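You operate a simulated robot arm through the tools that you are given. There is no shell and no other tool. Be economical: measure what you need, move in short steps, check, and stop when the job is done.

You are at the controls of a simulated two-armed robot. One attempt, no reset.

Task
Stand the pink air freshener on the console table and slide it fully open.
Fine: it is in the gold-handled drawer; shut that again, and hold the freshener steady while you slide. Set down upright: air freshener.
Where things are to end (x, y in the base frame): air freshener within 80 mm of [680, -380].

It is judged by the outcome, as a careful person would: the job done as asked, and still so three seconds after it is handed in. It fails if anything else is knocked over, pushed out of place, dropped, spilled or broken.

Robot
Two 7-joint arms with two-finger parallel grippers on one trunk, on a base that drives. Base frame: it is fixed to the floor where the robot stands at the start and does not move with it; the origin is under the middle of the robot, x ahead of it, y to its left, z up. Units: mm, rad, N and s.
The left shoulder is at the start at [70, 163, 1020], the right one opposite. With the tool pointing down near the work surface each hand reaches from about 360 to 880 mm from the robot's upright axis, wherever it stands, measured 20 degrees to its own side. Places, roughly: gold-handled drawer [800, 0, 700]; green air freshener slide [900, -200, 900]; pink air freshener slide [800, -200, 700]; top of the console table [800, -300, 800]. Payload 3.43 kg a hand.
The tool frame of a hand sits at the grasp point between the pads (the TCP): z along the fingers, y along the line on which they close. The tips reach 34 mm beyond it. Largest opening 128 mm; finger width 24, thickness 12; the body of the gripper, 48 by 130 mm, starts 96 mm behind the TCP.
Orientation is that of the tool frame in the base frame, as a unit quaternion [w, x, y, z]. With the fingers straight down and closing along the base's y, the tool's x points along the base's -x, its y along +y and its z along -z.

Tools
- The arms move only by the tool apply_moves. It takes "left_deltas", "right_deltas" or both (then of equal length, played together; a hand with none holds still); each is text: rows parted by semicolons, each of 7 numbers parted by spaces: the closure, from 0 (fully open) to 1 (shut), then the shift along the base's x, y, z in units of 400 mm (1.0 is 400 mm), then the turn, a rotation vector about the base's x, y, z in units of 45 degrees (1.0 is 45 degrees). In form: hand x y z rx ry rz; .... A call has 1 to 8 rows; each row is the pose to reach, as a shift and turn from the pose commanded when the call began. A call with a number of a shift or a turn outside -1 to 1 is refused whole. A row lasts 0.2 s, in which the tool goes at most 50 mm and 0.15 rad; a call with a longer step from one row to the next is refused whole, and so is a gripper value outside its range. Where a pose cannot be reached the arm comes as near as it can. A force on the tool above 40 N (or 10 N above the force at the start of the call, whichever is more), or a blocked arm, ends the call early, and 0.2 s more pass. The fingers move at their own pace (about 153 mm/s each) and stop on an object; they squeeze with about 29 N. The grip force told is the motor's: it shows also when the fingers shut on nothing. Time passes only in rows, and 0.2 s behind the last, so rows that repeat a pose let the fingers close. It gives the time, the measured TCP pose, the force on the tool (base axes), the opening and the grip force at its end, in the units of the frame above (readings bear some noise), with the torque about the TCP (base axes, N m) and any sound that the robot's microphone picked up.
- Cameras (640 x 400 px; columns grow to the right, rows downward): "scene" is now at [131.4, -26.2, 1242.7]; the picture's right is [-0.30, -0.95, 0.00], its down [-0.61, 0.19, -0.77] and it looks along [0.74, -0.23, -0.64] (base axes); focal length 250 px, centre (320, 200). "left" rides on the left gripper at [76, 11, -160] in its tool frame; the picture's right is [-0.15, 0.99, 0.00], its down [-0.88, -0.13, -0.46] and it looks along [-0.45, -0.07, 0.89] (tool axes); focal length 234 px, centre (320, 200). "right" rides on the right gripper at [76, -11, -160] in its tool frame; the picture's right is [0.15, 0.99, 0.00], its down [-0.88, 0.13, -0.46] and it looks along [-0.45, 0.07, 0.89] (tool axes); focal length 234 px, centre (320, 200). There is no depth. A picture from a camera that has moved, and an enlarged one, comes with that camera's place and axes in the base frame and with its lens.
- capture(camera): a new picture of that camera. It takes no simulated time.
- raise_lower(by): slides the trunk up (or, below 0, down) by that many mm; the arms and the scene camera ride with it, the base frame stays. It gives what a move gives, with no picture.
- base_move(legs): drives the robot by 1 to 6 legs, each [ahead, left, turn to the left] in mm, mm and rad, along the robot's own axes; the way and the turn of a leg run together, so that a leg with both is an arc; at most 1500 mm and 3.142 rad a leg. The arms and the cameras ride along, it lands a little off, and it stops where it bumps. It gives what a move gives.
- head_to(pan, tilt): turns the head with the scene camera to pan (to the left, within 1.501 rad either way) and tilt (down, from -0.506 to 1.204), counted from straight ahead of the robot. It gives what a move gives.
- zoom(camera, box): a new picture of the part [left, top, right, bottom] of that camera's present view, enlarged. It takes no simulated time.
- sign_off(): hands the job in; it is judged then, once.

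Work in short steps. Places have to be worked out from the pictures, the camera data and where the tool is seen: move nearer, look again, correct. Check each grasp and each placing, and mend what went wrong. You have 120 turns and 92 pictures in all, those below and enlarged ones among them. Open the grippers and draw the arms clear of the work before you hand the job in, unless the task says otherwise; then end with one line.

The tools are called after "Call:" as a command line: name --argument value ..., lists and objects as JSON in quotes. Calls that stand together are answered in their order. apply_moves: Moves the arms, as the interface text tells. Its arguments: {"type":"object","properties":{"left_deltas":{"type":"string"},"right_deltas":{"type":"string"}},"required":[]} The other tools are called the same way: raise_lower (by) slides the trunk up or down; base_move (legs) drives the base; head_to (pan, tilt) turns the head that bears the scene camera; capture (camera) takes a picture; zoom (camera, box) takes an enlarged picture of a part of a camera's view; sign_off () hands the job in.

At the start:

```text
clock: 0.0
left_tcp_pos: [426.1, 111.6, 1010.0]
left_tcp_rot: [0.0, -0.001, 1.0, 0.0]
left_contact_force: [-0.2, -0.7, 0.3]
left_torque: [0.01, 0.0, 0.02]
left_width: 128.0
left_grip_force: 0.1
right_tcp_pos: [423.8, -303.0, 1048.5]
right_tcp_rot: [0.0, 0.001, 1.0, 0.001]
right_contact_force: [-1.1, -0.6, 0.0]
right_torque: [0.02, 0.0, 0.0]
right_width: 127.8
right_grip_force: 0.0
trunk travel left (down, up): [-500.0, 440.0]
robot x, y, heading: [-0.4, 0.7, 0.001]
head pan, tilt: [-0.302, 0.691]
```

scene: 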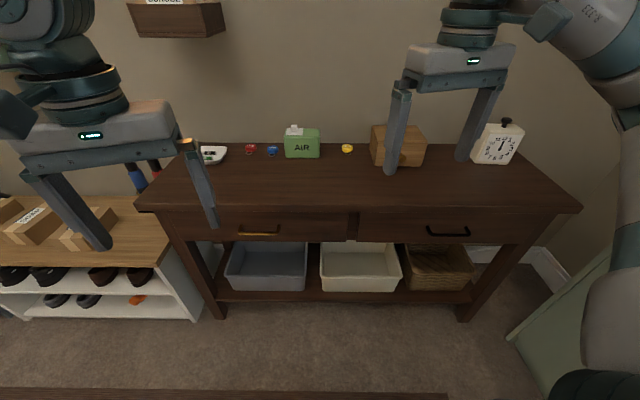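
right: 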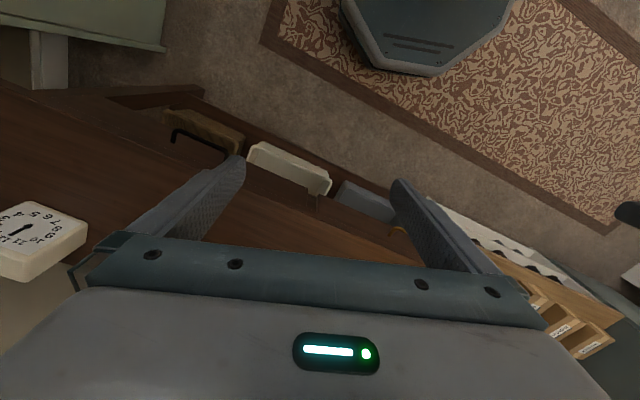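
left: 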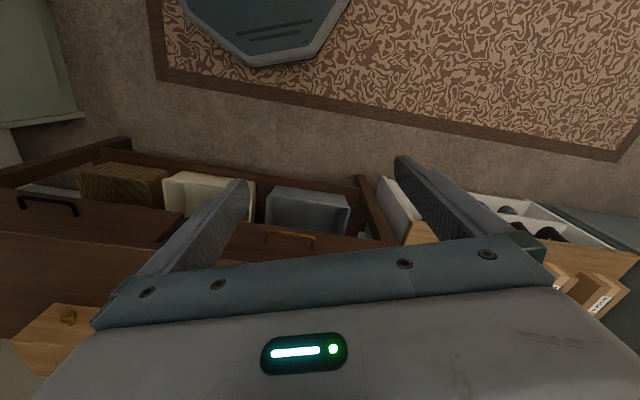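

I'll take an enlarged look at the table, the drawer handle and the green freshener before planning.

Call:
zoom --camera "scene" --box '[190, 110, 370, 222]'

Call:
zoom --camera "scene" --box '[150, 190, 350, 315]'

```text
3.56 times, centred on (280, 166) of scene
camera zoom: at [131.4, -26.2, 1242.7], right [-0.3, -0.95, 0.0], down [-0.61, 0.19, -0.77], along [0.74, -0.23, -0.64], focal length 890 px, centre (462, 321)
```

zoom: 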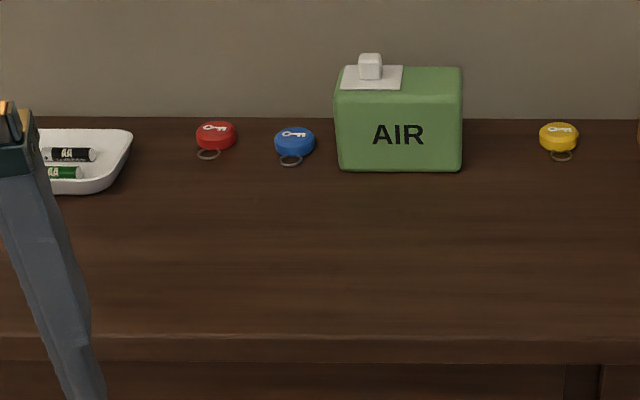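

```text
3.20 times, centred on (250, 252) of scene
camera zoom: at [131.4, -26.2, 1242.7], right [-0.3, -0.95, 0.0], down [-0.61, 0.19, -0.77], along [0.74, -0.23, -0.64], focal length 801 px, centre (544, 32)
```

zoom: 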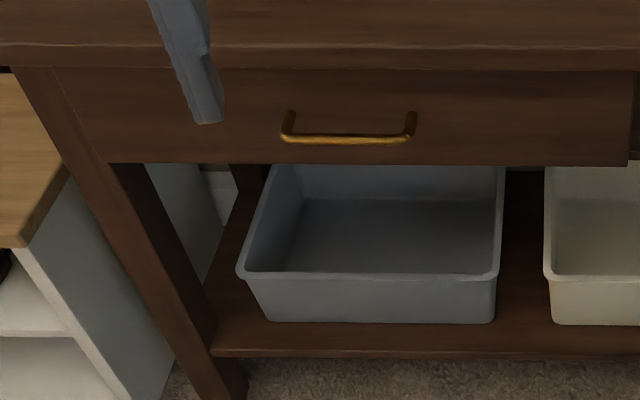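

The table stands at about 0.31 rad to the right, its front edge about 630 mm off. I turn in place to face it squarely.

Call:
base_move --legs '[[0, 0, -0.31]]'

Call:
head_to --pan 0.0 --tilt 0.75

Call:
capture --camera "scene"

```text
clock: 1.4
left_tcp_pos: [439.9, -23.1, 1009.0]
left_tcp_rot: [-0.001, 0.154, 0.988, 0.0]
left_contact_force: [-0.3, 1.1, 0.0]
left_torque: [-0.01, 0.0, 0.01]
left_width: 128.1
left_grip_force: 0.0
right_tcp_pos: [311.4, -418.7, 1049.0]
right_tcp_rot: [0.001, 0.156, 0.988, 0.0]
right_contact_force: [-0.6, -0.6, 0.3]
right_torque: [0.07, -0.01, -0.01]
right_width: 128.0
right_grip_force: 0.0
trunk travel left (down, up): [-500.0, 440.0]
robot x, y, heading: [0.4, 0.7, -0.311]
head pan, tilt: [-0.302, 0.691]
```

```text
clock: 2.2
left_tcp_pos: [440.5, -21.6, 1008.9]
left_tcp_rot: [0.0, 0.153, 0.988, 0.0]
left_contact_force: [-1.0, -0.2, 0.3]
left_torque: [0.01, 0.0, 0.0]
left_width: 127.8
left_grip_force: 0.1
right_tcp_pos: [311.7, -418.4, 1047.9]
right_tcp_rot: [0.0, 0.155, 0.988, 0.0]
right_contact_force: [0.0, 0.3, -0.2]
right_torque: [0.0, 0.02, 0.05]
right_width: 127.8
right_grip_force: 0.1
trunk travel left (down, up): [-500.0, 440.0]
robot x, y, heading: [-0.3, 3.3, -0.313]
head pan, tilt: [0.0, 0.75]
```

```text
86 pictures are left
camera scene: at [126.5, -41.4, 1237.7], right [-0.31, -0.95, 0.0], down [-0.65, 0.21, -0.73], along [0.7, -0.22, -0.68], focal length 250 px, centre (320, 200)
```

scene: 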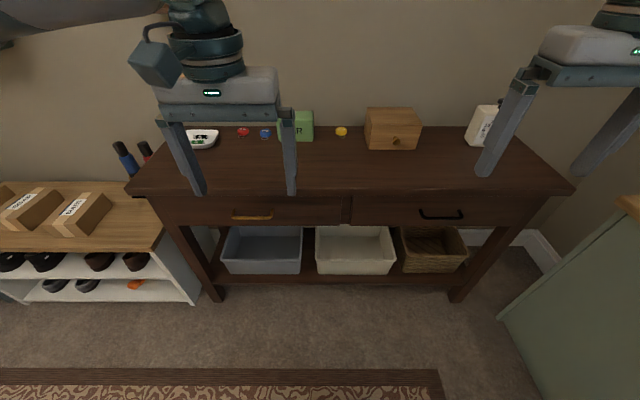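

Facing the table squarely now. I'll turn the left hand so its fingers point at the drawer and close vertically on the bar handle, in two stages.

Call:
apply_moves --left_deltas "0 0.015 0.01 0 0.0621 -0.1210 -0.0962; 0 0.03 0.02 0 0.1242 -0.2420 -0.1924; 0 0.045 0.03 0 0.1863 -0.363 -0.2886; 0.2 0.06 0.04 0 0.2484 -0.484 -0.3848; 0.3 0.075 0.05 0 0.3105 -0.605 -0.481; 0.4 0.09 0.06 0 0.3726 -0.726 -0.5772; 0.5 0.105 0.07 0 0.4347 -0.847 -0.6734; 0.5 0.12 0.08 0 0.4968 -0.968 -0.7696"

Call:
apply_moves --left_deltas "0.5 0.015 0.01 0 0.0621 -0.1210 -0.0962; 0.5 0.03 0.02 0 0.1242 -0.2420 -0.1924; 0.5 0.045 0.03 0 0.1863 -0.363 -0.2886; 0.5 0.06 0.04 0 0.2484 -0.484 -0.3848; 0.5 0.075 0.05 0 0.3105 -0.605 -0.481; 0.5 0.09 0.06 0 0.3726 -0.726 -0.5772; 0.5 0.105 0.07 0 0.4347 -0.847 -0.6734; 0.5 0.12 0.08 0 0.4968 -0.968 -0.7696"

Call:
capture --camera "scene"

```text
clock: 4.0
left_tcp_pos: [488.4, 9.9, 1009.2]
left_tcp_rot: [0.33, 0.419, 0.811, 0.24]
left_contact_force: [-0.3, -1.3, -0.3]
left_torque: [-0.02, -0.03, -0.02]
left_width: 64.1
left_grip_force: 0.0
right_tcp_pos: [311.4, -417.8, 1048.2]
right_tcp_rot: [0.0, 0.156, 0.988, 0.001]
right_contact_force: [-0.2, 0.3, 0.2]
right_torque: [-0.03, 0.0, 0.0]
right_width: 128.0
right_grip_force: 0.0
trunk travel left (down, up): [-500.0, 440.0]
robot x, y, heading: [-2.7, -0.7, -0.309]
head pan, tilt: [0.0, 0.75]
```

```text
clock: 5.8
left_tcp_pos: [632.3, -26.5, 994.3]
left_tcp_rot: [0.571, 0.572, 0.417, 0.416]
left_contact_force: [0.0, 0.0, 0.9]
left_torque: [-0.04, 0.01, -0.04]
left_width: 63.9
left_grip_force: 0.0
left hand out of reach, approached as far as the arm can: row 1, 2, 3, 4, 5, 6, 7, 8
right_tcp_pos: [312.0, -417.7, 1047.0]
right_tcp_rot: [-0.001, 0.156, 0.988, 0.0]
right_contact_force: [0.0, -0.8, 0.5]
right_torque: [-0.02, -0.01, -0.01]
right_width: 127.9
right_grip_force: 0.1
trunk travel left (down, up): [-500.0, 440.0]
robot x, y, heading: [2.8, 1.2, -0.314]
head pan, tilt: [0.0, 0.75]
```

```text
85 pictures are left
camera scene: at [127.4, -40.6, 1237.7], right [-0.31, -0.95, 0.0], down [-0.65, 0.21, -0.73], along [0.7, -0.22, -0.68], focal length 250 px, centre (320, 200)
```

scene: 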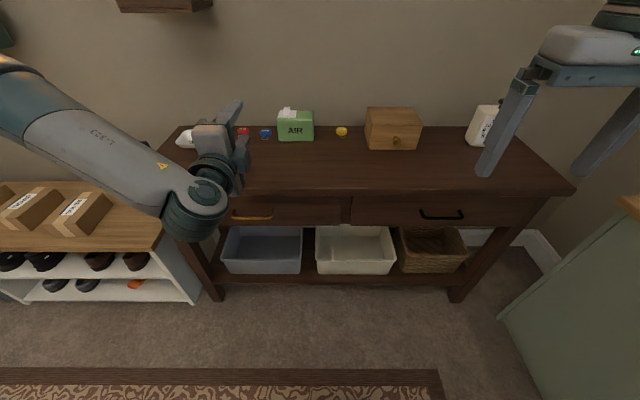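

The horizontal hand only reaches ~600 mm ahead of the robot, so pulling will be done with the base. I back off 150 mm, lower the trunk to drawer height, and look with the left wrist camera.

Call:
base_move --legs '[[-150, 0, 0]]'

Call:
raise_lower --by -310

Call:
capture --camera "left"

Call:
capture --camera "scene"

```text
clock: 7.2
left_tcp_pos: [492.1, 19.0, 995.0]
left_tcp_rot: [0.572, 0.571, 0.417, 0.417]
left_contact_force: [-0.3, 1.3, -0.1]
left_torque: [0.01, 0.01, 0.01]
left_width: 64.2
left_grip_force: 0.1
right_tcp_pos: [171.6, -372.0, 1048.4]
right_tcp_rot: [0.0, 0.154, 0.988, 0.0]
right_contact_force: [-1.2, 0.1, 0.0]
right_torque: [0.0, -0.03, 0.0]
right_width: 128.1
right_grip_force: 0.0
trunk travel left (down, up): [-500.0, 440.0]
robot x, y, heading: [-138.8, 42.6, -0.309]
head pan, tilt: [0.0, 0.75]
```

```text
clock: 10.2
left_tcp_pos: [492.4, 18.0, 685.2]
left_tcp_rot: [0.572, 0.572, 0.417, 0.415]
left_contact_force: [-0.3, -0.5, 0.0]
left_torque: [-0.03, -0.01, 0.0]
left_width: 64.0
left_grip_force: 0.1
right_tcp_pos: [171.7, -373.3, 737.6]
right_tcp_rot: [0.001, 0.155, 0.988, 0.001]
right_contact_force: [-0.2, -0.3, 0.6]
right_torque: [0.0, 0.02, 0.0]
right_width: 128.0
right_grip_force: 0.0
trunk travel left (down, up): [-190.0, 750.0]
robot x, y, heading: [-136.5, 46.5, -0.305]
head pan, tilt: [0.0, 0.75]
```

```text
84 pictures are left
camera left: at [363.6, 140.1, 696.0], right [-0.04, -0.14, 0.99], down [-0.7, -0.7, -0.13], along [0.71, -0.7, -0.07], focal length 234 px, centre (320, 200)
```

left: 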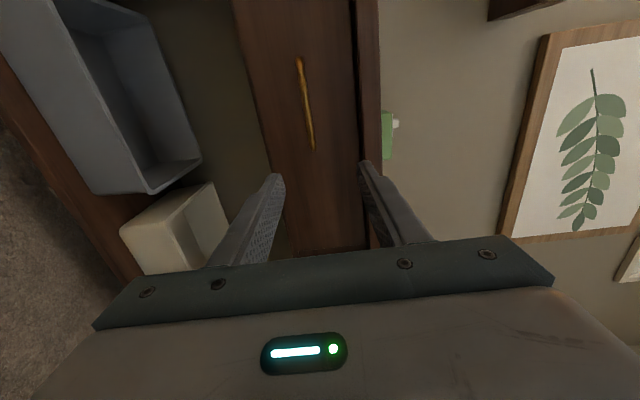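

```text
83 pictures are left
camera scene: at [-12.8, 3.4, 927.8], right [-0.31, -0.95, 0.0], down [-0.65, 0.21, -0.73], along [0.7, -0.22, -0.68], focal length 250 px, centre (320, 200)
```

scene: 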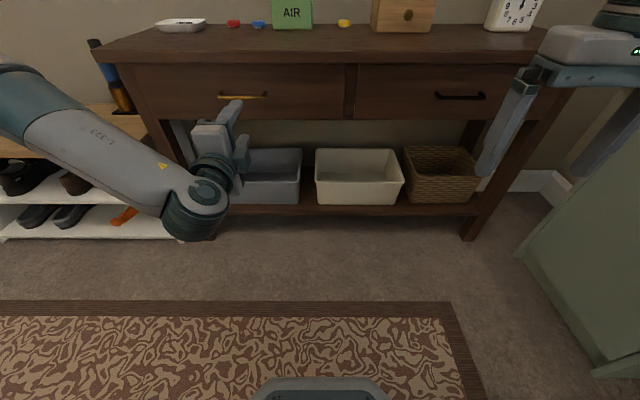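

Triangulating the two scene views puts the handle centre near n≈656 mm along the table normal, i.e. about [687,-5,675]. I move the left hand in line with it, short of contact.

Call:
apply_moves --left_deltas "0.5 0.09 0.006 -0.01 0 0 0; 0.5 0.18 0.012 -0.02 0 0 0; 0.5 0.268 0.02 -0.03 0 0 0"

Call:
capture --camera "left"

Call:
zoom --camera "scene" --box '[160, 40, 320, 140]'

```text
clock: 11.0
left_tcp_pos: [598.9, 24.5, 673.7]
left_tcp_rot: [0.572, 0.571, 0.417, 0.416]
left_contact_force: [1.4, -0.4, -0.2]
left_torque: [-0.01, 0.04, -0.01]
left_width: 63.7
left_grip_force: 0.1
right_tcp_pos: [172.6, -372.9, 738.6]
right_tcp_rot: [-0.001, 0.155, 0.988, 0.001]
right_contact_force: [-0.6, -0.1, 1.1]
right_torque: [0.01, 0.01, 0.01]
right_width: 127.8
right_grip_force: 0.0
trunk travel left (down, up): [-190.0, 750.0]
robot x, y, heading: [-140.1, 46.8, -0.315]
head pan, tilt: [0.0, 0.75]
```

```text
82 pictures are left
camera left: at [470.6, 145.7, 684.2], right [-0.04, -0.14, 0.99], down [-0.7, -0.7, -0.13], along [0.71, -0.7, -0.07], focal length 234 px, centre (320, 200)
```

left: 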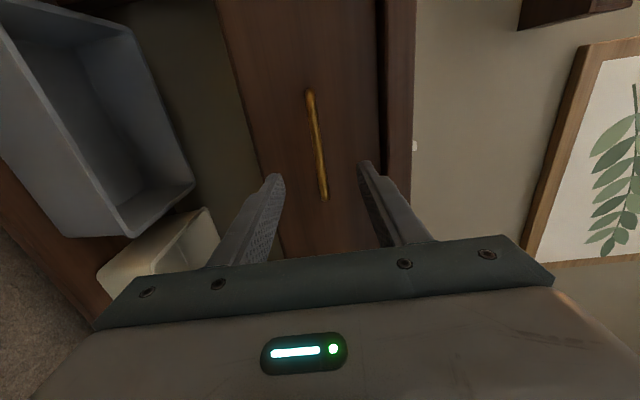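

```text
4.00 times, centred on (240, 90) of scene
camera zoom: at [-12.5, 3.5, 927.8], right [-0.31, -0.95, 0.0], down [-0.65, 0.21, -0.73], along [0.7, -0.22, -0.68], focal length 1001 px, centre (640, 640)
```

zoom: 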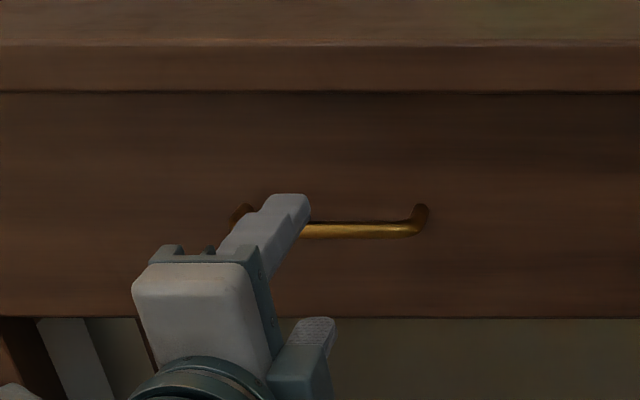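

The handle lies between the open fingers in height. I advance 60 mm and check again.

Call:
apply_moves --left_deltas "0.5 0.08 -0.025 -0.005 0 0 0; 0.5 0.143 -0.045 -0.01 0 0 0"

Call:
capture --camera "left"

Call:
zoom --camera "scene" --box '[160, 40, 320, 140]'

```text
clock: 11.6
left_tcp_pos: [655.3, 5.7, 669.7]
left_tcp_rot: [0.572, 0.571, 0.417, 0.416]
left_contact_force: [-0.6, 0.0, -0.4]
left_torque: [-0.02, 0.02, -0.01]
left_width: 64.2
left_grip_force: 0.2
right_tcp_pos: [173.1, -373.3, 737.6]
right_tcp_rot: [-0.001, 0.155, 0.988, 0.0]
right_contact_force: [0.9, 0.2, 0.1]
right_torque: [0.03, -0.02, 0.0]
right_width: 127.9
right_grip_force: 0.1
trunk travel left (down, up): [-190.0, 750.0]
robot x, y, heading: [-138.7, 43.4, -0.31]
head pan, tilt: [0.0, 0.75]
```

```text
80 pictures are left
camera left: at [528.0, 127.6, 680.4], right [-0.04, -0.14, 0.99], down [-0.7, -0.7, -0.13], along [0.71, -0.7, -0.07], focal length 234 px, centre (320, 200)
```

left: 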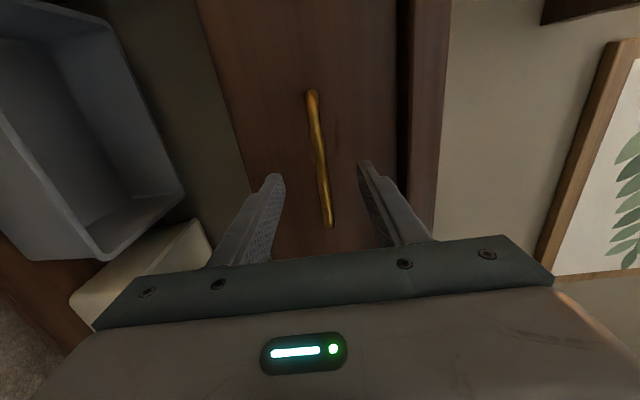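

```text
4.00 times, centred on (240, 90) of scene
camera zoom: at [-12.5, 3.4, 927.7], right [-0.31, -0.95, 0.0], down [-0.65, 0.21, -0.73], along [0.7, -0.22, -0.68], focal length 1001 px, centre (640, 640)
```

zoom: 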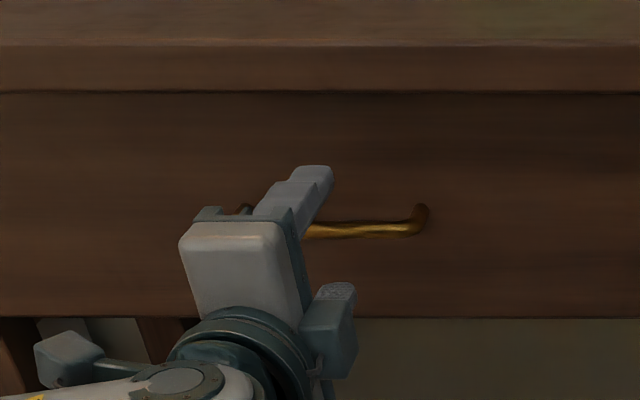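

By the wrist camera the bar is at about n≈690, slightly beyond the fingertips. I advance 30 mm more, watching the force.

Call:
apply_moves --left_deltas "0.5 0.036 -0.0115 0 0 0 0; 0.5 0.0715 -0.023 0 0 0 0"

Call:
capture --camera "left"

Call:
zoom --camera "scene" --box '[160, 40, 320, 140]'

```text
clock: 12.2
left_tcp_pos: [685.1, -1.0, 669.4]
left_tcp_rot: [0.571, 0.571, 0.418, 0.416]
left_contact_force: [0.6, 0.2, 0.6]
left_torque: [0.0, 0.02, 0.03]
left_width: 64.0
left_grip_force: 0.1
right_tcp_pos: [173.3, -373.5, 737.2]
right_tcp_rot: [-0.001, 0.154, 0.988, 0.0]
right_contact_force: [-0.4, -0.2, 0.0]
right_torque: [0.04, -0.01, -0.01]
right_width: 128.0
right_grip_force: 0.1
trunk travel left (down, up): [-190.0, 750.0]
robot x, y, heading: [-138.4, 41.3, -0.31]
head pan, tilt: [0.0, 0.75]
```

```text
78 pictures are left
camera left: at [557.4, 119.8, 680.5], right [-0.04, -0.14, 0.99], down [-0.7, -0.7, -0.13], along [0.71, -0.7, -0.07], focal length 234 px, centre (320, 200)
```

left: 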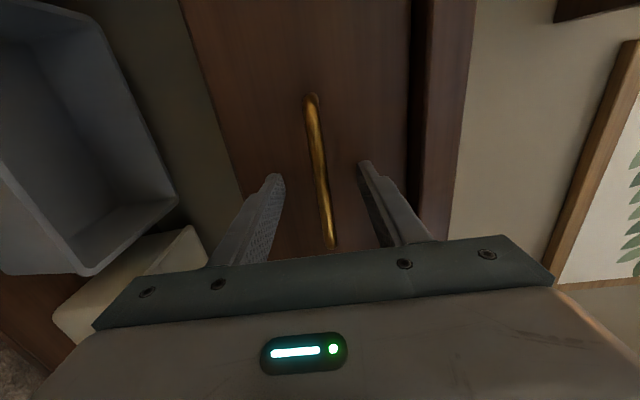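

```text
4.00 times, centred on (240, 90) of scene
camera zoom: at [-12.5, 3.4, 927.7], right [-0.31, -0.95, 0.0], down [-0.65, 0.21, -0.73], along [0.7, -0.22, -0.68], focal length 1001 px, centre (640, 640)
```

zoom: 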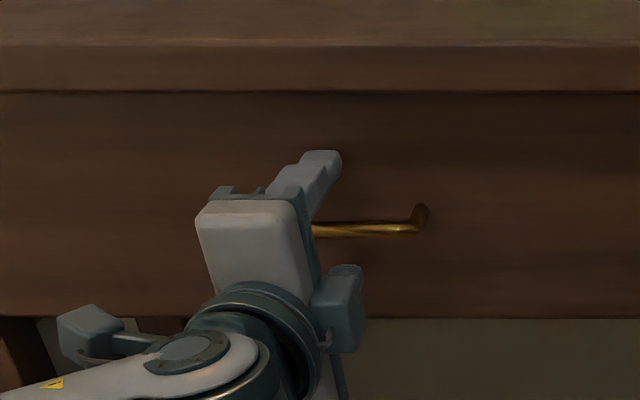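

The bar is at n≈678, the tips at 687. Another 10 mm forward, then close on the bar.

Call:
apply_moves --left_deltas "0.5 0.025 -0.008 0.003 0 0 0; 0.6 0.025 -0.008 0.003 0 0 0; 0.8 0.025 -0.008 0.003 0 0 0; 1 0.025 -0.008 0.003 0 0 0; 1 0.025 -0.008 0.003 0 0 0; 1 0.025 -0.008 0.003 0 0 0"

Call:
capture --camera "left"

```text
clock: 12.7
left_tcp_pos: [689.9, -2.5, 670.3]
left_tcp_rot: [0.571, 0.572, 0.417, 0.416]
left_contact_force: [-12.8, 6.1, 0.5]
left_torque: [-0.27, -0.33, -0.1]
left_width: 51.6
left_grip_force: 0.1
right_tcp_pos: [172.3, -371.8, 739.3]
right_tcp_rot: [0.0, 0.154, 0.988, -0.001]
right_contact_force: [0.6, 0.0, 0.4]
right_torque: [-0.01, -0.01, 0.03]
right_width: 127.9
right_grip_force: 0.0
trunk travel left (down, up): [-190.0, 750.0]
robot x, y, heading: [-139.7, 42.2, -0.307]
head pan, tilt: [0.0, 0.75]
stopped in row 2 (left hand): the force on the tool passed its limit at 48 N (the readings are from after the stop); the commanded pose is now the measured one
```

```text
76 pictures are left
camera left: at [561.5, 119.3, 681.3], right [-0.04, -0.14, 0.99], down [-0.7, -0.7, -0.13], along [0.71, -0.7, -0.07], focal length 234 px, centre (320, 200)
```

left: 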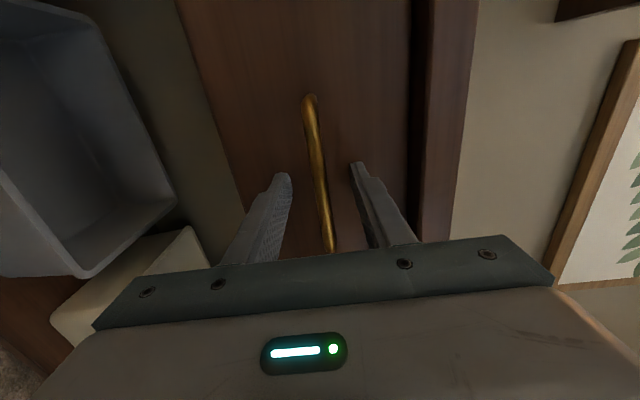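

The tips touched the drawer front (n≈692), so the bar is well between the fingers. I back off 4 mm and close.

Call:
apply_moves --left_deltas "0.6 -0.01 0.003 0.003 0 0 0; 0.8 -0.01 0.003 0.003 0 0 0; 1 -0.01 0.003 0.003 0 0 0; 1 -0.01 0.003 0.003 0 0 0; 1 -0.01 0.003 0.003 0 0 0"

Call:
capture --camera "left"

```text
clock: 13.8
left_tcp_pos: [687.8, -3.5, 671.9]
left_tcp_rot: [0.572, 0.571, 0.417, 0.416]
left_contact_force: [2.8, -1.3, 7.8]
left_torque: [0.09, -0.03, 0.25]
left_width: 10.6
left_grip_force: 45.0
right_tcp_pos: [173.2, -373.0, 738.2]
right_tcp_rot: [0.0, 0.154, 0.988, 0.001]
right_contact_force: [0.1, -1.0, 0.2]
right_torque: [0.0, -0.03, 0.02]
right_width: 128.1
right_grip_force: 0.1
trunk travel left (down, up): [-190.0, 750.0]
robot x, y, heading: [-138.7, 42.4, -0.306]
head pan, tilt: [0.0, 0.75]
```

```text
75 pictures are left
camera left: at [558.5, 119.3, 682.9], right [-0.04, -0.14, 0.99], down [-0.7, -0.7, -0.13], along [0.71, -0.7, -0.07], focal length 234 px, centre (320, 200)
```

left: 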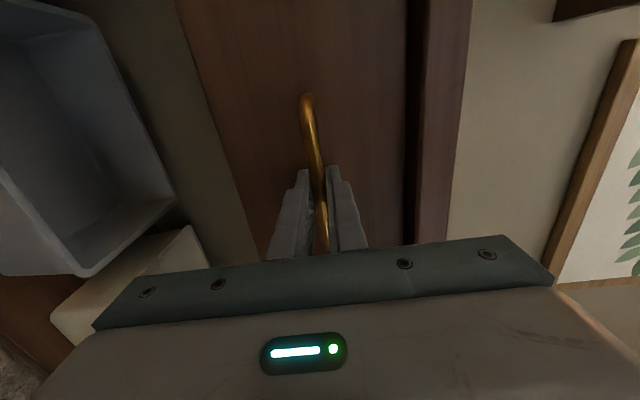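

The bar (10.6 mm) is gripped. I pull straight back along the table normal by 80 mm, slowly.

Call:
apply_moves --left_deltas "1 -0.024 0.0076 0 0 0 0; 1 -0.048 0.0153 0 0 0 0; 1 -0.0715 0.023 0 0 0 0; 1 -0.095 0.0305 0 0 0 0; 1 -0.119 0.038 0 0 0 0; 1 -0.143 0.0458 0 0 0 0; 1 -0.167 0.0535 0 0 0 0; 1 -0.19 0.061 0 0 0 0"

Call:
capture --camera "scene"

```text
clock: 15.7
left_tcp_pos: [609.4, 22.2, 671.9]
left_tcp_rot: [0.571, 0.572, 0.417, 0.416]
left_contact_force: [0.9, 1.9, 10.0]
left_torque: [0.02, -0.04, -0.39]
left_width: 10.7
left_grip_force: 44.4
right_tcp_pos: [172.1, -371.6, 739.8]
right_tcp_rot: [0.0, 0.154, 0.988, 0.001]
right_contact_force: [0.8, -0.4, -0.3]
right_torque: [0.0, 0.05, 0.01]
right_width: 128.2
right_grip_force: 0.1
trunk travel left (down, up): [-190.0, 750.0]
robot x, y, heading: [-139.0, 43.5, -0.315]
head pan, tilt: [0.0, 0.75]
```

```text
74 pictures are left
camera scene: at [-13.8, 3.8, 927.9], right [-0.3, -0.95, 0.0], down [-0.65, 0.21, -0.73], along [0.7, -0.22, -0.68], focal length 250 px, centre (320, 200)
```

scene: 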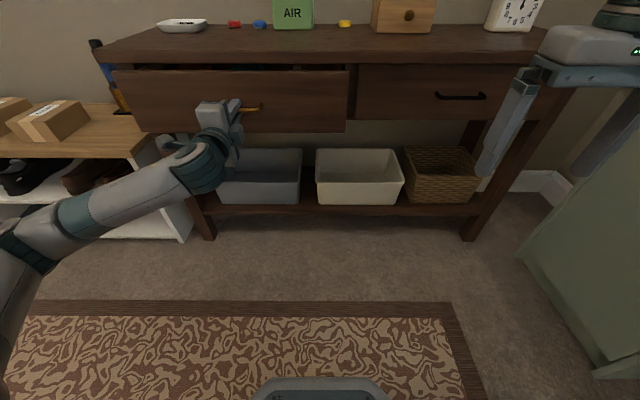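

The drawer is sliding out freely. I pull another 90 mm.

Call:
apply_moves --left_deltas "1 -0.027 0.0086 0 0 0 0; 1 -0.054 0.0173 0 0 0 0; 1 -0.081 0.026 0 0 0 0; 1 -0.108 0.0346 0 0 0 0; 1 -0.135 0.0432 0 0 0 0; 1 -0.162 0.0519 0 0 0 0; 1 -0.189 0.0605 0 0 0 0; 1 -0.215 0.069 0 0 0 0"

Call:
base_move --legs '[[-60, 0, 0]]'

Call:
capture --camera "scene"

```text
clock: 17.4
left_tcp_pos: [523.9, 50.2, 671.8]
left_tcp_rot: [0.572, 0.571, 0.417, 0.416]
left_contact_force: [2.5, 4.0, 17.0]
left_torque: [0.07, -0.14, 0.77]
left_width: 10.6
left_grip_force: 44.3
right_tcp_pos: [172.6, -372.1, 738.7]
right_tcp_rot: [0.001, 0.154, 0.988, 0.0]
right_contact_force: [0.1, -0.3, 0.9]
right_torque: [-0.02, 0.01, 0.02]
right_width: 128.0
right_grip_force: 0.1
trunk travel left (down, up): [-190.0, 750.0]
robot x, y, heading: [-139.1, 48.8, -0.307]
head pan, tilt: [0.0, 0.75]
```

```text
clock: 18.4
left_tcp_pos: [464.5, 70.3, 671.9]
left_tcp_rot: [0.572, 0.572, 0.416, 0.416]
left_contact_force: [1.9, 5.8, 17.6]
left_torque: [0.12, -0.06, -0.44]
left_width: 10.6
left_grip_force: 44.8
right_tcp_pos: [112.8, -353.8, 738.7]
right_tcp_rot: [0.0, 0.155, 0.988, 0.0]
right_contact_force: [-0.5, 0.6, -0.9]
right_torque: [0.01, 0.01, 0.01]
right_width: 128.3
right_grip_force: 0.1
trunk travel left (down, up): [-190.0, 750.0]
robot x, y, heading: [-195.8, 66.2, -0.307]
head pan, tilt: [0.0, 0.75]
```

```text
73 pictures are left
camera scene: at [-73.4, 23.1, 928.0], right [-0.3, -0.95, 0.0], down [-0.65, 0.21, -0.73], along [0.7, -0.22, -0.68], focal length 250 px, centre (320, 200)
```

scene: 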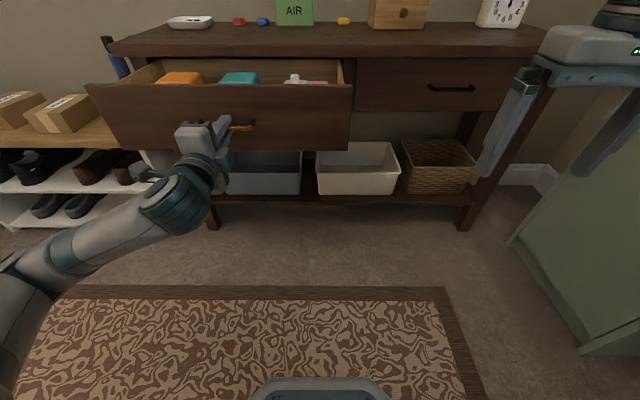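

The drawer is out 235 mm; orange, teal and a white-slide item are visible. I release the handle and back off, then raise the trunk for a look inside.

Call:
apply_moves --left_deltas "0.8 0 0 0 0 0 0; 0.6 0 0 0 0 0 0; 0.5 0 0 0 0 0 0; 0.5 0 0 0 0 0 0"

Call:
base_move --legs '[[-110, 0, 0]]'

Call:
raise_lower --by 310

Call:
capture --camera "scene"

```text
clock: 19.4
left_tcp_pos: [465.3, 68.7, 670.4]
left_tcp_rot: [0.572, 0.571, 0.417, 0.415]
left_contact_force: [0.5, -0.3, -0.4]
left_torque: [-0.01, 0.01, 0.01]
left_width: 64.1
left_grip_force: 0.0
right_tcp_pos: [114.8, -353.8, 738.2]
right_tcp_rot: [-0.001, 0.154, 0.988, 0.0]
right_contact_force: [-0.5, 0.0, 0.6]
right_torque: [-0.01, -0.01, 0.0]
right_width: 128.1
right_grip_force: 0.0
trunk travel left (down, up): [-190.0, 750.0]
robot x, y, heading: [-198.8, 66.5, -0.306]
head pan, tilt: [0.0, 0.75]
```

```text
clock: 20.6
left_tcp_pos: [360.9, 102.5, 670.6]
left_tcp_rot: [0.572, 0.572, 0.416, 0.415]
left_contact_force: [0.4, -0.8, 0.7]
left_torque: [0.01, 0.0, -0.01]
left_width: 64.1
left_grip_force: 0.1
right_tcp_pos: [8.8, -320.8, 737.2]
right_tcp_rot: [0.0, 0.155, 0.988, 0.0]
right_contact_force: [0.0, 0.0, -0.2]
right_torque: [-0.02, -0.01, -0.01]
right_width: 128.1
right_grip_force: 0.1
trunk travel left (down, up): [-190.0, 750.0]
robot x, y, heading: [-301.9, 98.5, -0.31]
head pan, tilt: [0.0, 0.75]
```

```text
clock: 23.7
left_tcp_pos: [361.0, 101.2, 980.9]
left_tcp_rot: [0.572, 0.572, 0.417, 0.416]
left_contact_force: [-1.0, 0.0, 0.1]
left_torque: [-0.01, -0.01, -0.02]
left_width: 64.0
left_grip_force: 0.0
right_tcp_pos: [9.1, -320.7, 1047.2]
right_tcp_rot: [0.0, 0.155, 0.988, 0.0]
right_contact_force: [0.5, -0.2, 0.5]
right_torque: [-0.02, -0.01, 0.02]
right_width: 128.0
right_grip_force: 0.0
trunk travel left (down, up): [-500.0, 440.0]
robot x, y, heading: [-303.9, 96.3, -0.309]
head pan, tilt: [0.0, 0.75]
```

```text
72 pictures are left
camera scene: at [-176.5, 55.8, 1237.7], right [-0.3, -0.95, 0.0], down [-0.65, 0.21, -0.73], along [0.7, -0.22, -0.68], focal length 250 px, centre (320, 200)
```

scene: 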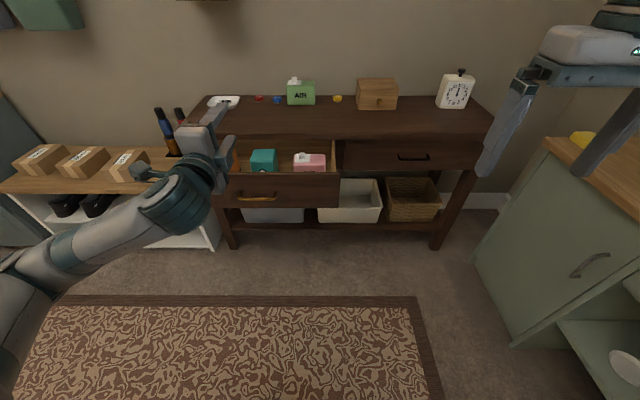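

The pink freshener is seen in the right part of the drawer. I zoom in on it.

Call:
zoom --camera "scene" --box '[220, 120, 350, 210]'

```text
4.44 times, centred on (285, 165) of scene
camera zoom: at [-176.5, 55.8, 1237.7], right [-0.3, -0.95, 0.0], down [-0.65, 0.21, -0.73], along [0.7, -0.22, -0.68], focal length 1112 px, centre (476, 356)
```

zoom: 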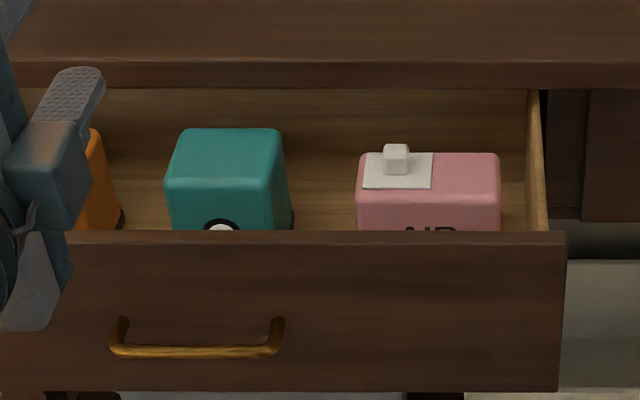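

The pink freshener stands upright in the drawer, centre near n≈600, l≈40. I turn the left hand back to pointing down and yaw the right hand 90° so that it closes front-to-back.

Call:
apply_moves --left_deltas "0.5 -0.009 0.0125 0 -0.0621 0.1210 0.0962; 0.5 -0.018 0.025 0 -0.1242 0.2420 0.1924; 0.5 -0.027 0.0375 0 -0.1863 0.363 0.2886; 0.5 -0.036 0.05 0 -0.2484 0.484 0.3848; 0.5 -0.045 0.0625 0 -0.3105 0.605 0.481; 0.5 -0.054 0.075 0 -0.3726 0.726 0.5772; 0.5 -0.063 0.0875 0 -0.4347 0.847 0.6734; 0.5 -0.072 0.1 0 -0.4968 0.968 0.7696" --right_deltas "0 0.005 0.015 0 0 0 0.125; 0 0.01 0.03 0 0 0 0.25; 0 0.015 0.045 0 0 0 0.375; 0 0.02 0.06 0 0 0 0.5; 0 0.025 0.075 0 0 0 0.625; 0 0.03 0.09 0 0 0 0.75; 0 0.035 0.105 0 0 0 0.875; 0 0.04 0.12 0 0 0 1.0"

Call:
apply_moves --left_deltas "0.5 -0.009 0.0125 0 -0.0621 0.1210 0.0962; 0.5 -0.018 0.025 0 -0.1242 0.2420 0.1924; 0.5 -0.027 0.0375 0 -0.1863 0.363 0.2886; 0.5 -0.036 0.05 0 -0.2484 0.484 0.3848; 0.5 -0.045 0.0625 0 -0.3105 0.605 0.481; 0.5 -0.054 0.075 0 -0.3726 0.726 0.5772; 0.5 -0.063 0.0875 0 -0.4347 0.847 0.6734; 0.5 -0.072 0.1 0 -0.4968 0.968 0.7696" --right_deltas "0 0.005 0.015 0 0 0 0.125; 0 0.01 0.03 0 0 0 0.25; 0 0.015 0.045 0 0 0 0.375; 0 0.02 0.06 0 0 0 0.5; 0 0.025 0.075 0 0 0 0.625; 0 0.03 0.09 0 0 0 0.75; 0 0.035 0.105 0 0 0 0.875; 0 0.04 0.12 0 0 0 1.0"

Call:
base_move --legs '[[210, 0, 0]]'

Call:
capture --camera "scene"

```text
clock: 25.5
left_tcp_pos: [350.9, 115.9, 981.6]
left_tcp_rot: [0.497, 0.532, 0.584, 0.359]
left_contact_force: [-0.8, 0.0, 0.3]
left_torque: [0.0, 0.01, 0.01]
left_width: 63.8
left_grip_force: 0.0
left hand out of reach, approached as far as the arm can: row 4, 5, 6, 7, 8
right_tcp_pos: [24.8, -272.2, 1047.6]
right_tcp_rot: [-0.001, -0.236, 0.972, 0.001]
right_contact_force: [-0.3, 0.0, -0.5]
right_torque: [-0.04, -0.02, 0.0]
right_width: 128.2
right_grip_force: 0.0
trunk travel left (down, up): [-500.0, 440.0]
robot x, y, heading: [-305.2, 95.1, -0.311]
head pan, tilt: [0.0, 0.75]
```

```text
clock: 27.3
left_tcp_pos: [424.7, 207.7, 932.4]
left_tcp_rot: [0.213, 0.33, 0.907, 0.151]
left_contact_force: [0.7, 0.5, -0.1]
left_torque: [-0.03, 0.01, -0.01]
left_width: 63.9
left_grip_force: 0.0
left hand out of reach, approached as far as the arm can: row 1, 2, 4, 5, 6, 7, 8
right_tcp_pos: [24.3, -198.4, 1042.3]
right_tcp_rot: [-0.001, -0.589, 0.808, -0.001]
right_contact_force: [0.5, -0.2, -0.4]
right_torque: [-0.02, 0.01, -0.03]
right_width: 128.1
right_grip_force: 0.1
right hand out of reach, approached as far as the arm can: row 7, 8
trunk travel left (down, up): [-500.0, 440.0]
robot x, y, heading: [-302.0, 97.9, -0.313]
head pan, tilt: [0.0, 0.75]
```

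```text
clock: 28.9
left_tcp_pos: [621.6, 147.7, 933.1]
left_tcp_rot: [0.212, 0.328, 0.907, 0.154]
left_contact_force: [0.2, -0.9, -0.6]
left_torque: [-0.02, 0.01, 0.02]
left_width: 63.9
left_grip_force: 0.1
right_tcp_pos: [221.0, -260.4, 1042.0]
right_tcp_rot: [0.0, -0.59, 0.807, 0.001]
right_contact_force: [0.5, 0.1, -0.8]
right_torque: [0.0, 0.03, 0.0]
right_width: 128.0
right_grip_force: 0.1
trunk travel left (down, up): [-500.0, 440.0]
robot x, y, heading: [-109.3, 37.8, -0.303]
head pan, tilt: [0.0, 0.75]
```

```text
70 pictures are left
camera scene: at [20.6, -6.4, 1237.6], right [-0.3, -0.95, 0.0], down [-0.65, 0.21, -0.73], along [0.7, -0.22, -0.68], focal length 250 px, centre (320, 200)
```

scene: 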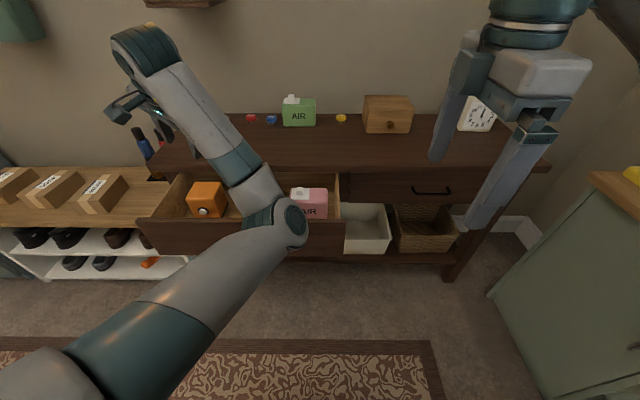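

The right hand is nearly in its yaw, but the left arm folded awkwardly across. I finish turning the left hand to point down, lifting it a bit, and see how its elbow settles.

Call:
apply_moves --left_deltas "0.5 -0.017 -0.004 0.02 -0.039 0.076 0.06; 0.5 -0.034 -0.008 0.04 -0.078 0.151 0.12; 0.5 -0.051 -0.012 0.06 -0.116 0.227 0.179; 0.5 -0.068 -0.016 0.08 -0.155 0.3025 0.239; 0.5 -0.085 -0.02 0.1 -0.194 0.378 0.299; 0.5 -0.102 -0.025 0.12 -0.2325 0.454 0.3585; 0.5 -0.119 -0.03 0.14 -0.271 0.529 0.418; 0.5 -0.135 -0.035 0.16 -0.31 0.605 0.478"

Call:
capture --camera "scene"

```text
clock: 30.7
left_tcp_pos: [568.1, 218.5, 970.3]
left_tcp_rot: [0.003, 0.157, 0.988, 0.002]
left_contact_force: [0.9, -0.1, -0.8]
left_torque: [0.04, 0.01, 0.0]
left_width: 64.0
left_grip_force: 0.1
left hand out of reach, approached as far as the arm can: row 1, 2, 3, 4, 5, 6, 7, 8
right_tcp_pos: [221.4, -260.2, 1041.3]
right_tcp_rot: [0.0, -0.589, 0.808, 0.0]
right_contact_force: [0.6, -0.5, 0.4]
right_torque: [-0.01, 0.03, 0.01]
right_width: 128.1
right_grip_force: 0.1
trunk travel left (down, up): [-500.0, 440.0]
robot x, y, heading: [-107.5, 35.6, -0.305]
head pan, tilt: [0.0, 0.75]
```

```text
69 pictures are left
camera scene: at [19.9, -6.1, 1237.7], right [-0.3, -0.95, 0.0], down [-0.65, 0.21, -0.73], along [0.7, -0.22, -0.68], focal length 250 px, centre (320, 200)
```

scene: 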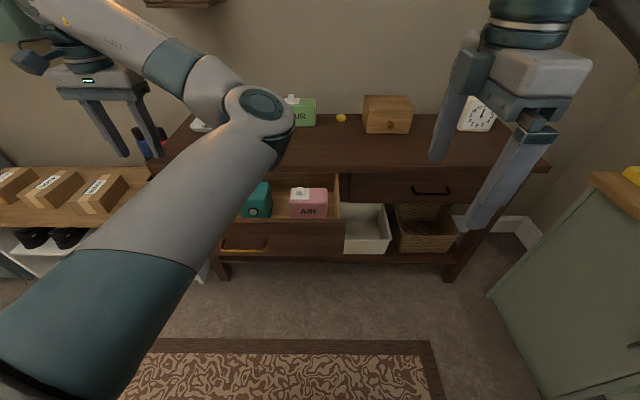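

The left elbow is folded inward. I extend the left hand forward (high above the table) to straighten the arm, so that it can fold back with the elbow outward.

Call:
apply_moves --left_deltas "0.5 0.068 -0.038 0.02 0 0 0; 0.5 0.136 -0.077 0.04 0 0 0; 0.5 0.204 -0.115 0.06 0 0 0; 0.5 0.272 -0.154 0.075 0 0 0; 0.5 0.34 -0.192 0.075 0 0 0; 0.5 0.408 -0.231 0.075 0 0 0; 0.5 0.476 -0.269 0.075 0 0 0; 0.5 0.545 -0.307 0.075 0 0 0"

Call:
capture --camera "scene"

```text
clock: 32.5
left_tcp_pos: [756.6, 95.4, 995.5]
left_tcp_rot: [0.001, 0.154, 0.988, 0.001]
left_contact_force: [-0.5, -0.2, 0.3]
left_torque: [0.08, 0.03, 0.01]
left_width: 64.2
left_grip_force: 0.1
left hand out of reach, approached as far as the arm can: row 8
right_tcp_pos: [220.0, -264.4, 1039.7]
right_tcp_rot: [0.001, -0.589, 0.808, 0.001]
right_contact_force: [-0.6, 0.1, 0.7]
right_torque: [0.06, -0.02, -0.02]
right_width: 128.2
right_grip_force: 0.0
trunk travel left (down, up): [-500.0, 440.0]
robot x, y, heading: [-110.0, 33.0, -0.306]
head pan, tilt: [0.0, 0.75]
```

```text
68 pictures are left
camera scene: at [19.8, -9.4, 1237.5], right [-0.3, -0.95, 0.0], down [-0.65, 0.21, -0.73], along [0.7, -0.22, -0.68], focal length 250 px, centre (320, 200)
```

scene: 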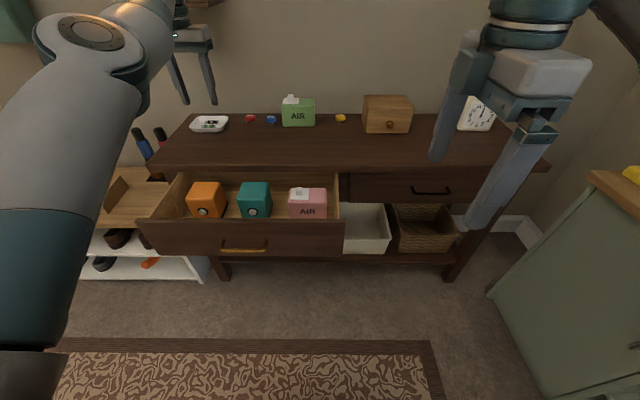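

The elbow is now out of the way and the view is clear. I zoom on the pink freshener to locate it.

Call:
zoom --camera "scene" --box '[260, 160, 360, 230]'

```text
5.71 times, centred on (310, 195) of scene
camera zoom: at [19.8, -9.4, 1237.5], right [-0.3, -0.95, 0.0], down [-0.65, 0.21, -0.73], along [0.7, -0.22, -0.68], focal length 1430 px, centre (377, 229)
```

zoom: 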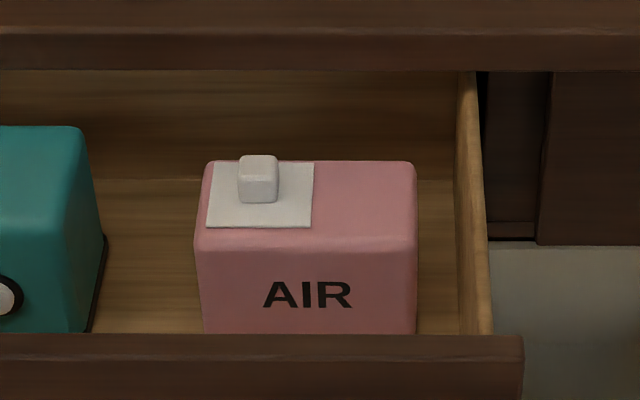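

I move the right hand to above the freshener, staying high, and look with its wrist camera.

Call:
apply_moves --right_deltas "0 0.09625 0.0319 0 0 0 0; 0 0.1925 0.0638 0 0 0 0; 0 0.28875 0.0956 -0.05 0 0 0; 0 0.385 0.1275 -0.1 0 0 0; 0 0.48125 0.1594 -0.15 0 0 0; 0 0.5775 0.19125 -0.2 0 0 0; 0 0.67375 0.2231 -0.25 0 0 0; 0 0.77 0.255 -0.3 0 0 0"

Call:
capture --camera "right"

Call:
capture --camera "scene"

```text
clock: 34.3
left_tcp_pos: [756.7, 99.3, 995.8]
left_tcp_rot: [0.001, 0.153, 0.988, 0.001]
left_contact_force: [-0.9, -0.1, 0.3]
left_torque: [0.03, 0.0, 0.03]
left_width: 64.4
left_grip_force: 0.1
right_tcp_pos: [354.9, -121.8, 953.4]
right_tcp_rot: [0.0, -0.588, 0.809, 0.0]
right_contact_force: [0.1, -1.2, 0.7]
right_torque: [0.0, -0.03, -0.01]
right_width: 128.0
right_grip_force: 0.0
right hand out of reach, approached as far as the arm can: row 1, 2, 3, 4, 5, 6, 7, 8
trunk travel left (down, up): [-500.0, 440.0]
robot x, y, heading: [-106.9, 35.1, -0.302]
head pan, tilt: [0.0, 0.75]
```

```text
66 pictures are left
camera right: at [341.5, -197.9, 1112.0], right [-0.99, 0.17, 0.0], down [0.15, 0.88, 0.46], along [0.08, 0.45, -0.89], focal length 234 px, centre (320, 200)
```

right: 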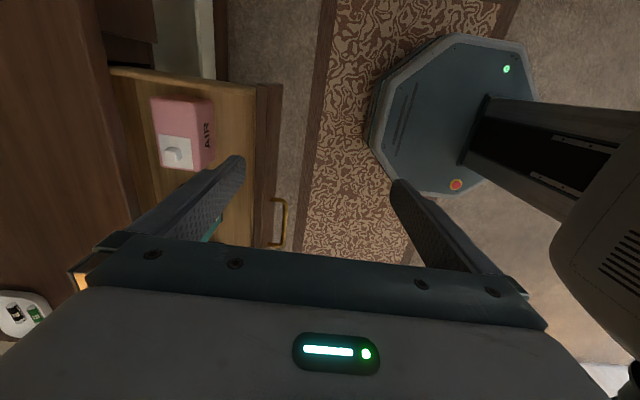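

```text
65 pictures are left
camera scene: at [20.0, -5.9, 1237.7], right [-0.3, -0.95, 0.0], down [-0.65, 0.21, -0.73], along [0.7, -0.22, -0.68], focal length 250 px, centre (320, 200)
```

scene: 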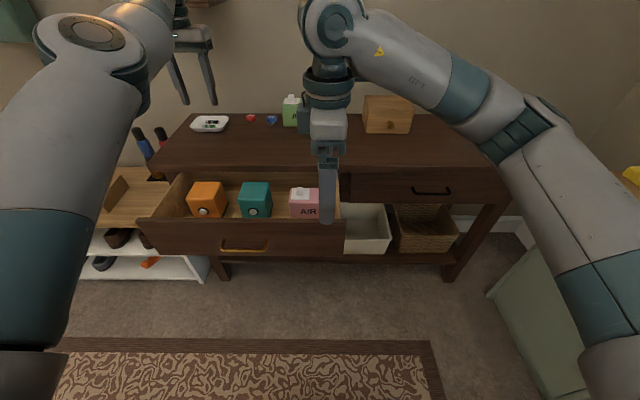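

Combining the two views: freshener centre at n≈601, l≈35, top z≈718. I try moving the right hand straight to above it.

Call:
apply_moves --right_deltas "0 0.08 -0.01 0 0 0 0; 0 0.16 -0.02 0 0 0 0; 0 0.24 -0.03 0 0 0 0; 0 0.32 -0.04 0 0 0 0; 0 0.4 -0.05 0 0 0 0; 0 0.48 -0.06 0 0 0 0; 0 0.54 -0.065 0 0 0 0"

Call:
capture --camera "right"

Call:
capture --camera "scene"

```text
clock: 35.9
left_tcp_pos: [755.9, 98.1, 995.9]
left_tcp_rot: [0.002, 0.154, 0.988, 0.001]
left_contact_force: [0.3, 0.2, -0.4]
left_torque: [0.03, 0.01, 0.03]
left_width: 63.8
left_grip_force: 0.2
right_tcp_pos: [364.8, -102.7, 945.9]
right_tcp_rot: [0.0, -0.588, 0.809, 0.0]
right_contact_force: [0.3, 0.7, 0.0]
right_torque: [-0.02, 0.0, -0.02]
right_width: 127.8
right_grip_force: 0.0
right hand out of reach, approached as far as the arm can: row 1, 2, 3, 4, 5, 6, 7
trunk travel left (down, up): [-500.0, 440.0]
robot x, y, heading: [-104.5, 34.7, -0.304]
head pan, tilt: [0.0, 0.75]
```

```text
64 pictures are left
camera right: at [352.2, -176.3, 1105.1], right [-0.99, 0.16, 0.0], down [0.15, 0.88, 0.46], along [0.08, 0.45, -0.89], focal length 234 px, centre (320, 200)
```

right: 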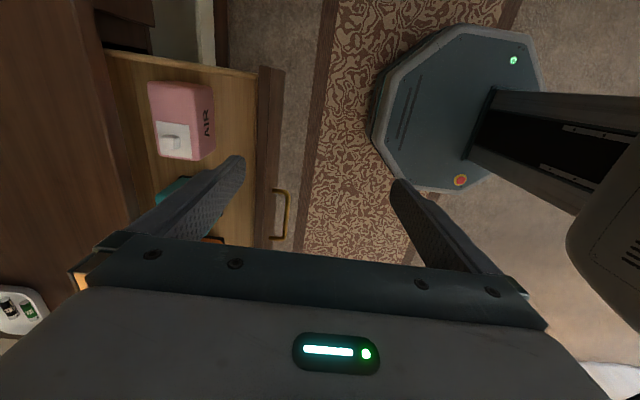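

```text
63 pictures are left
camera scene: at [19.8, -6.0, 1237.7], right [-0.3, -0.95, 0.0], down [-0.65, 0.21, -0.73], along [0.7, -0.22, -0.68], focal length 250 px, centre (320, 200)
```

scene: 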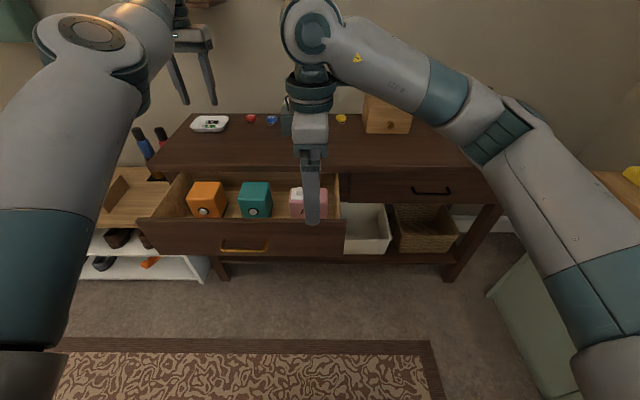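

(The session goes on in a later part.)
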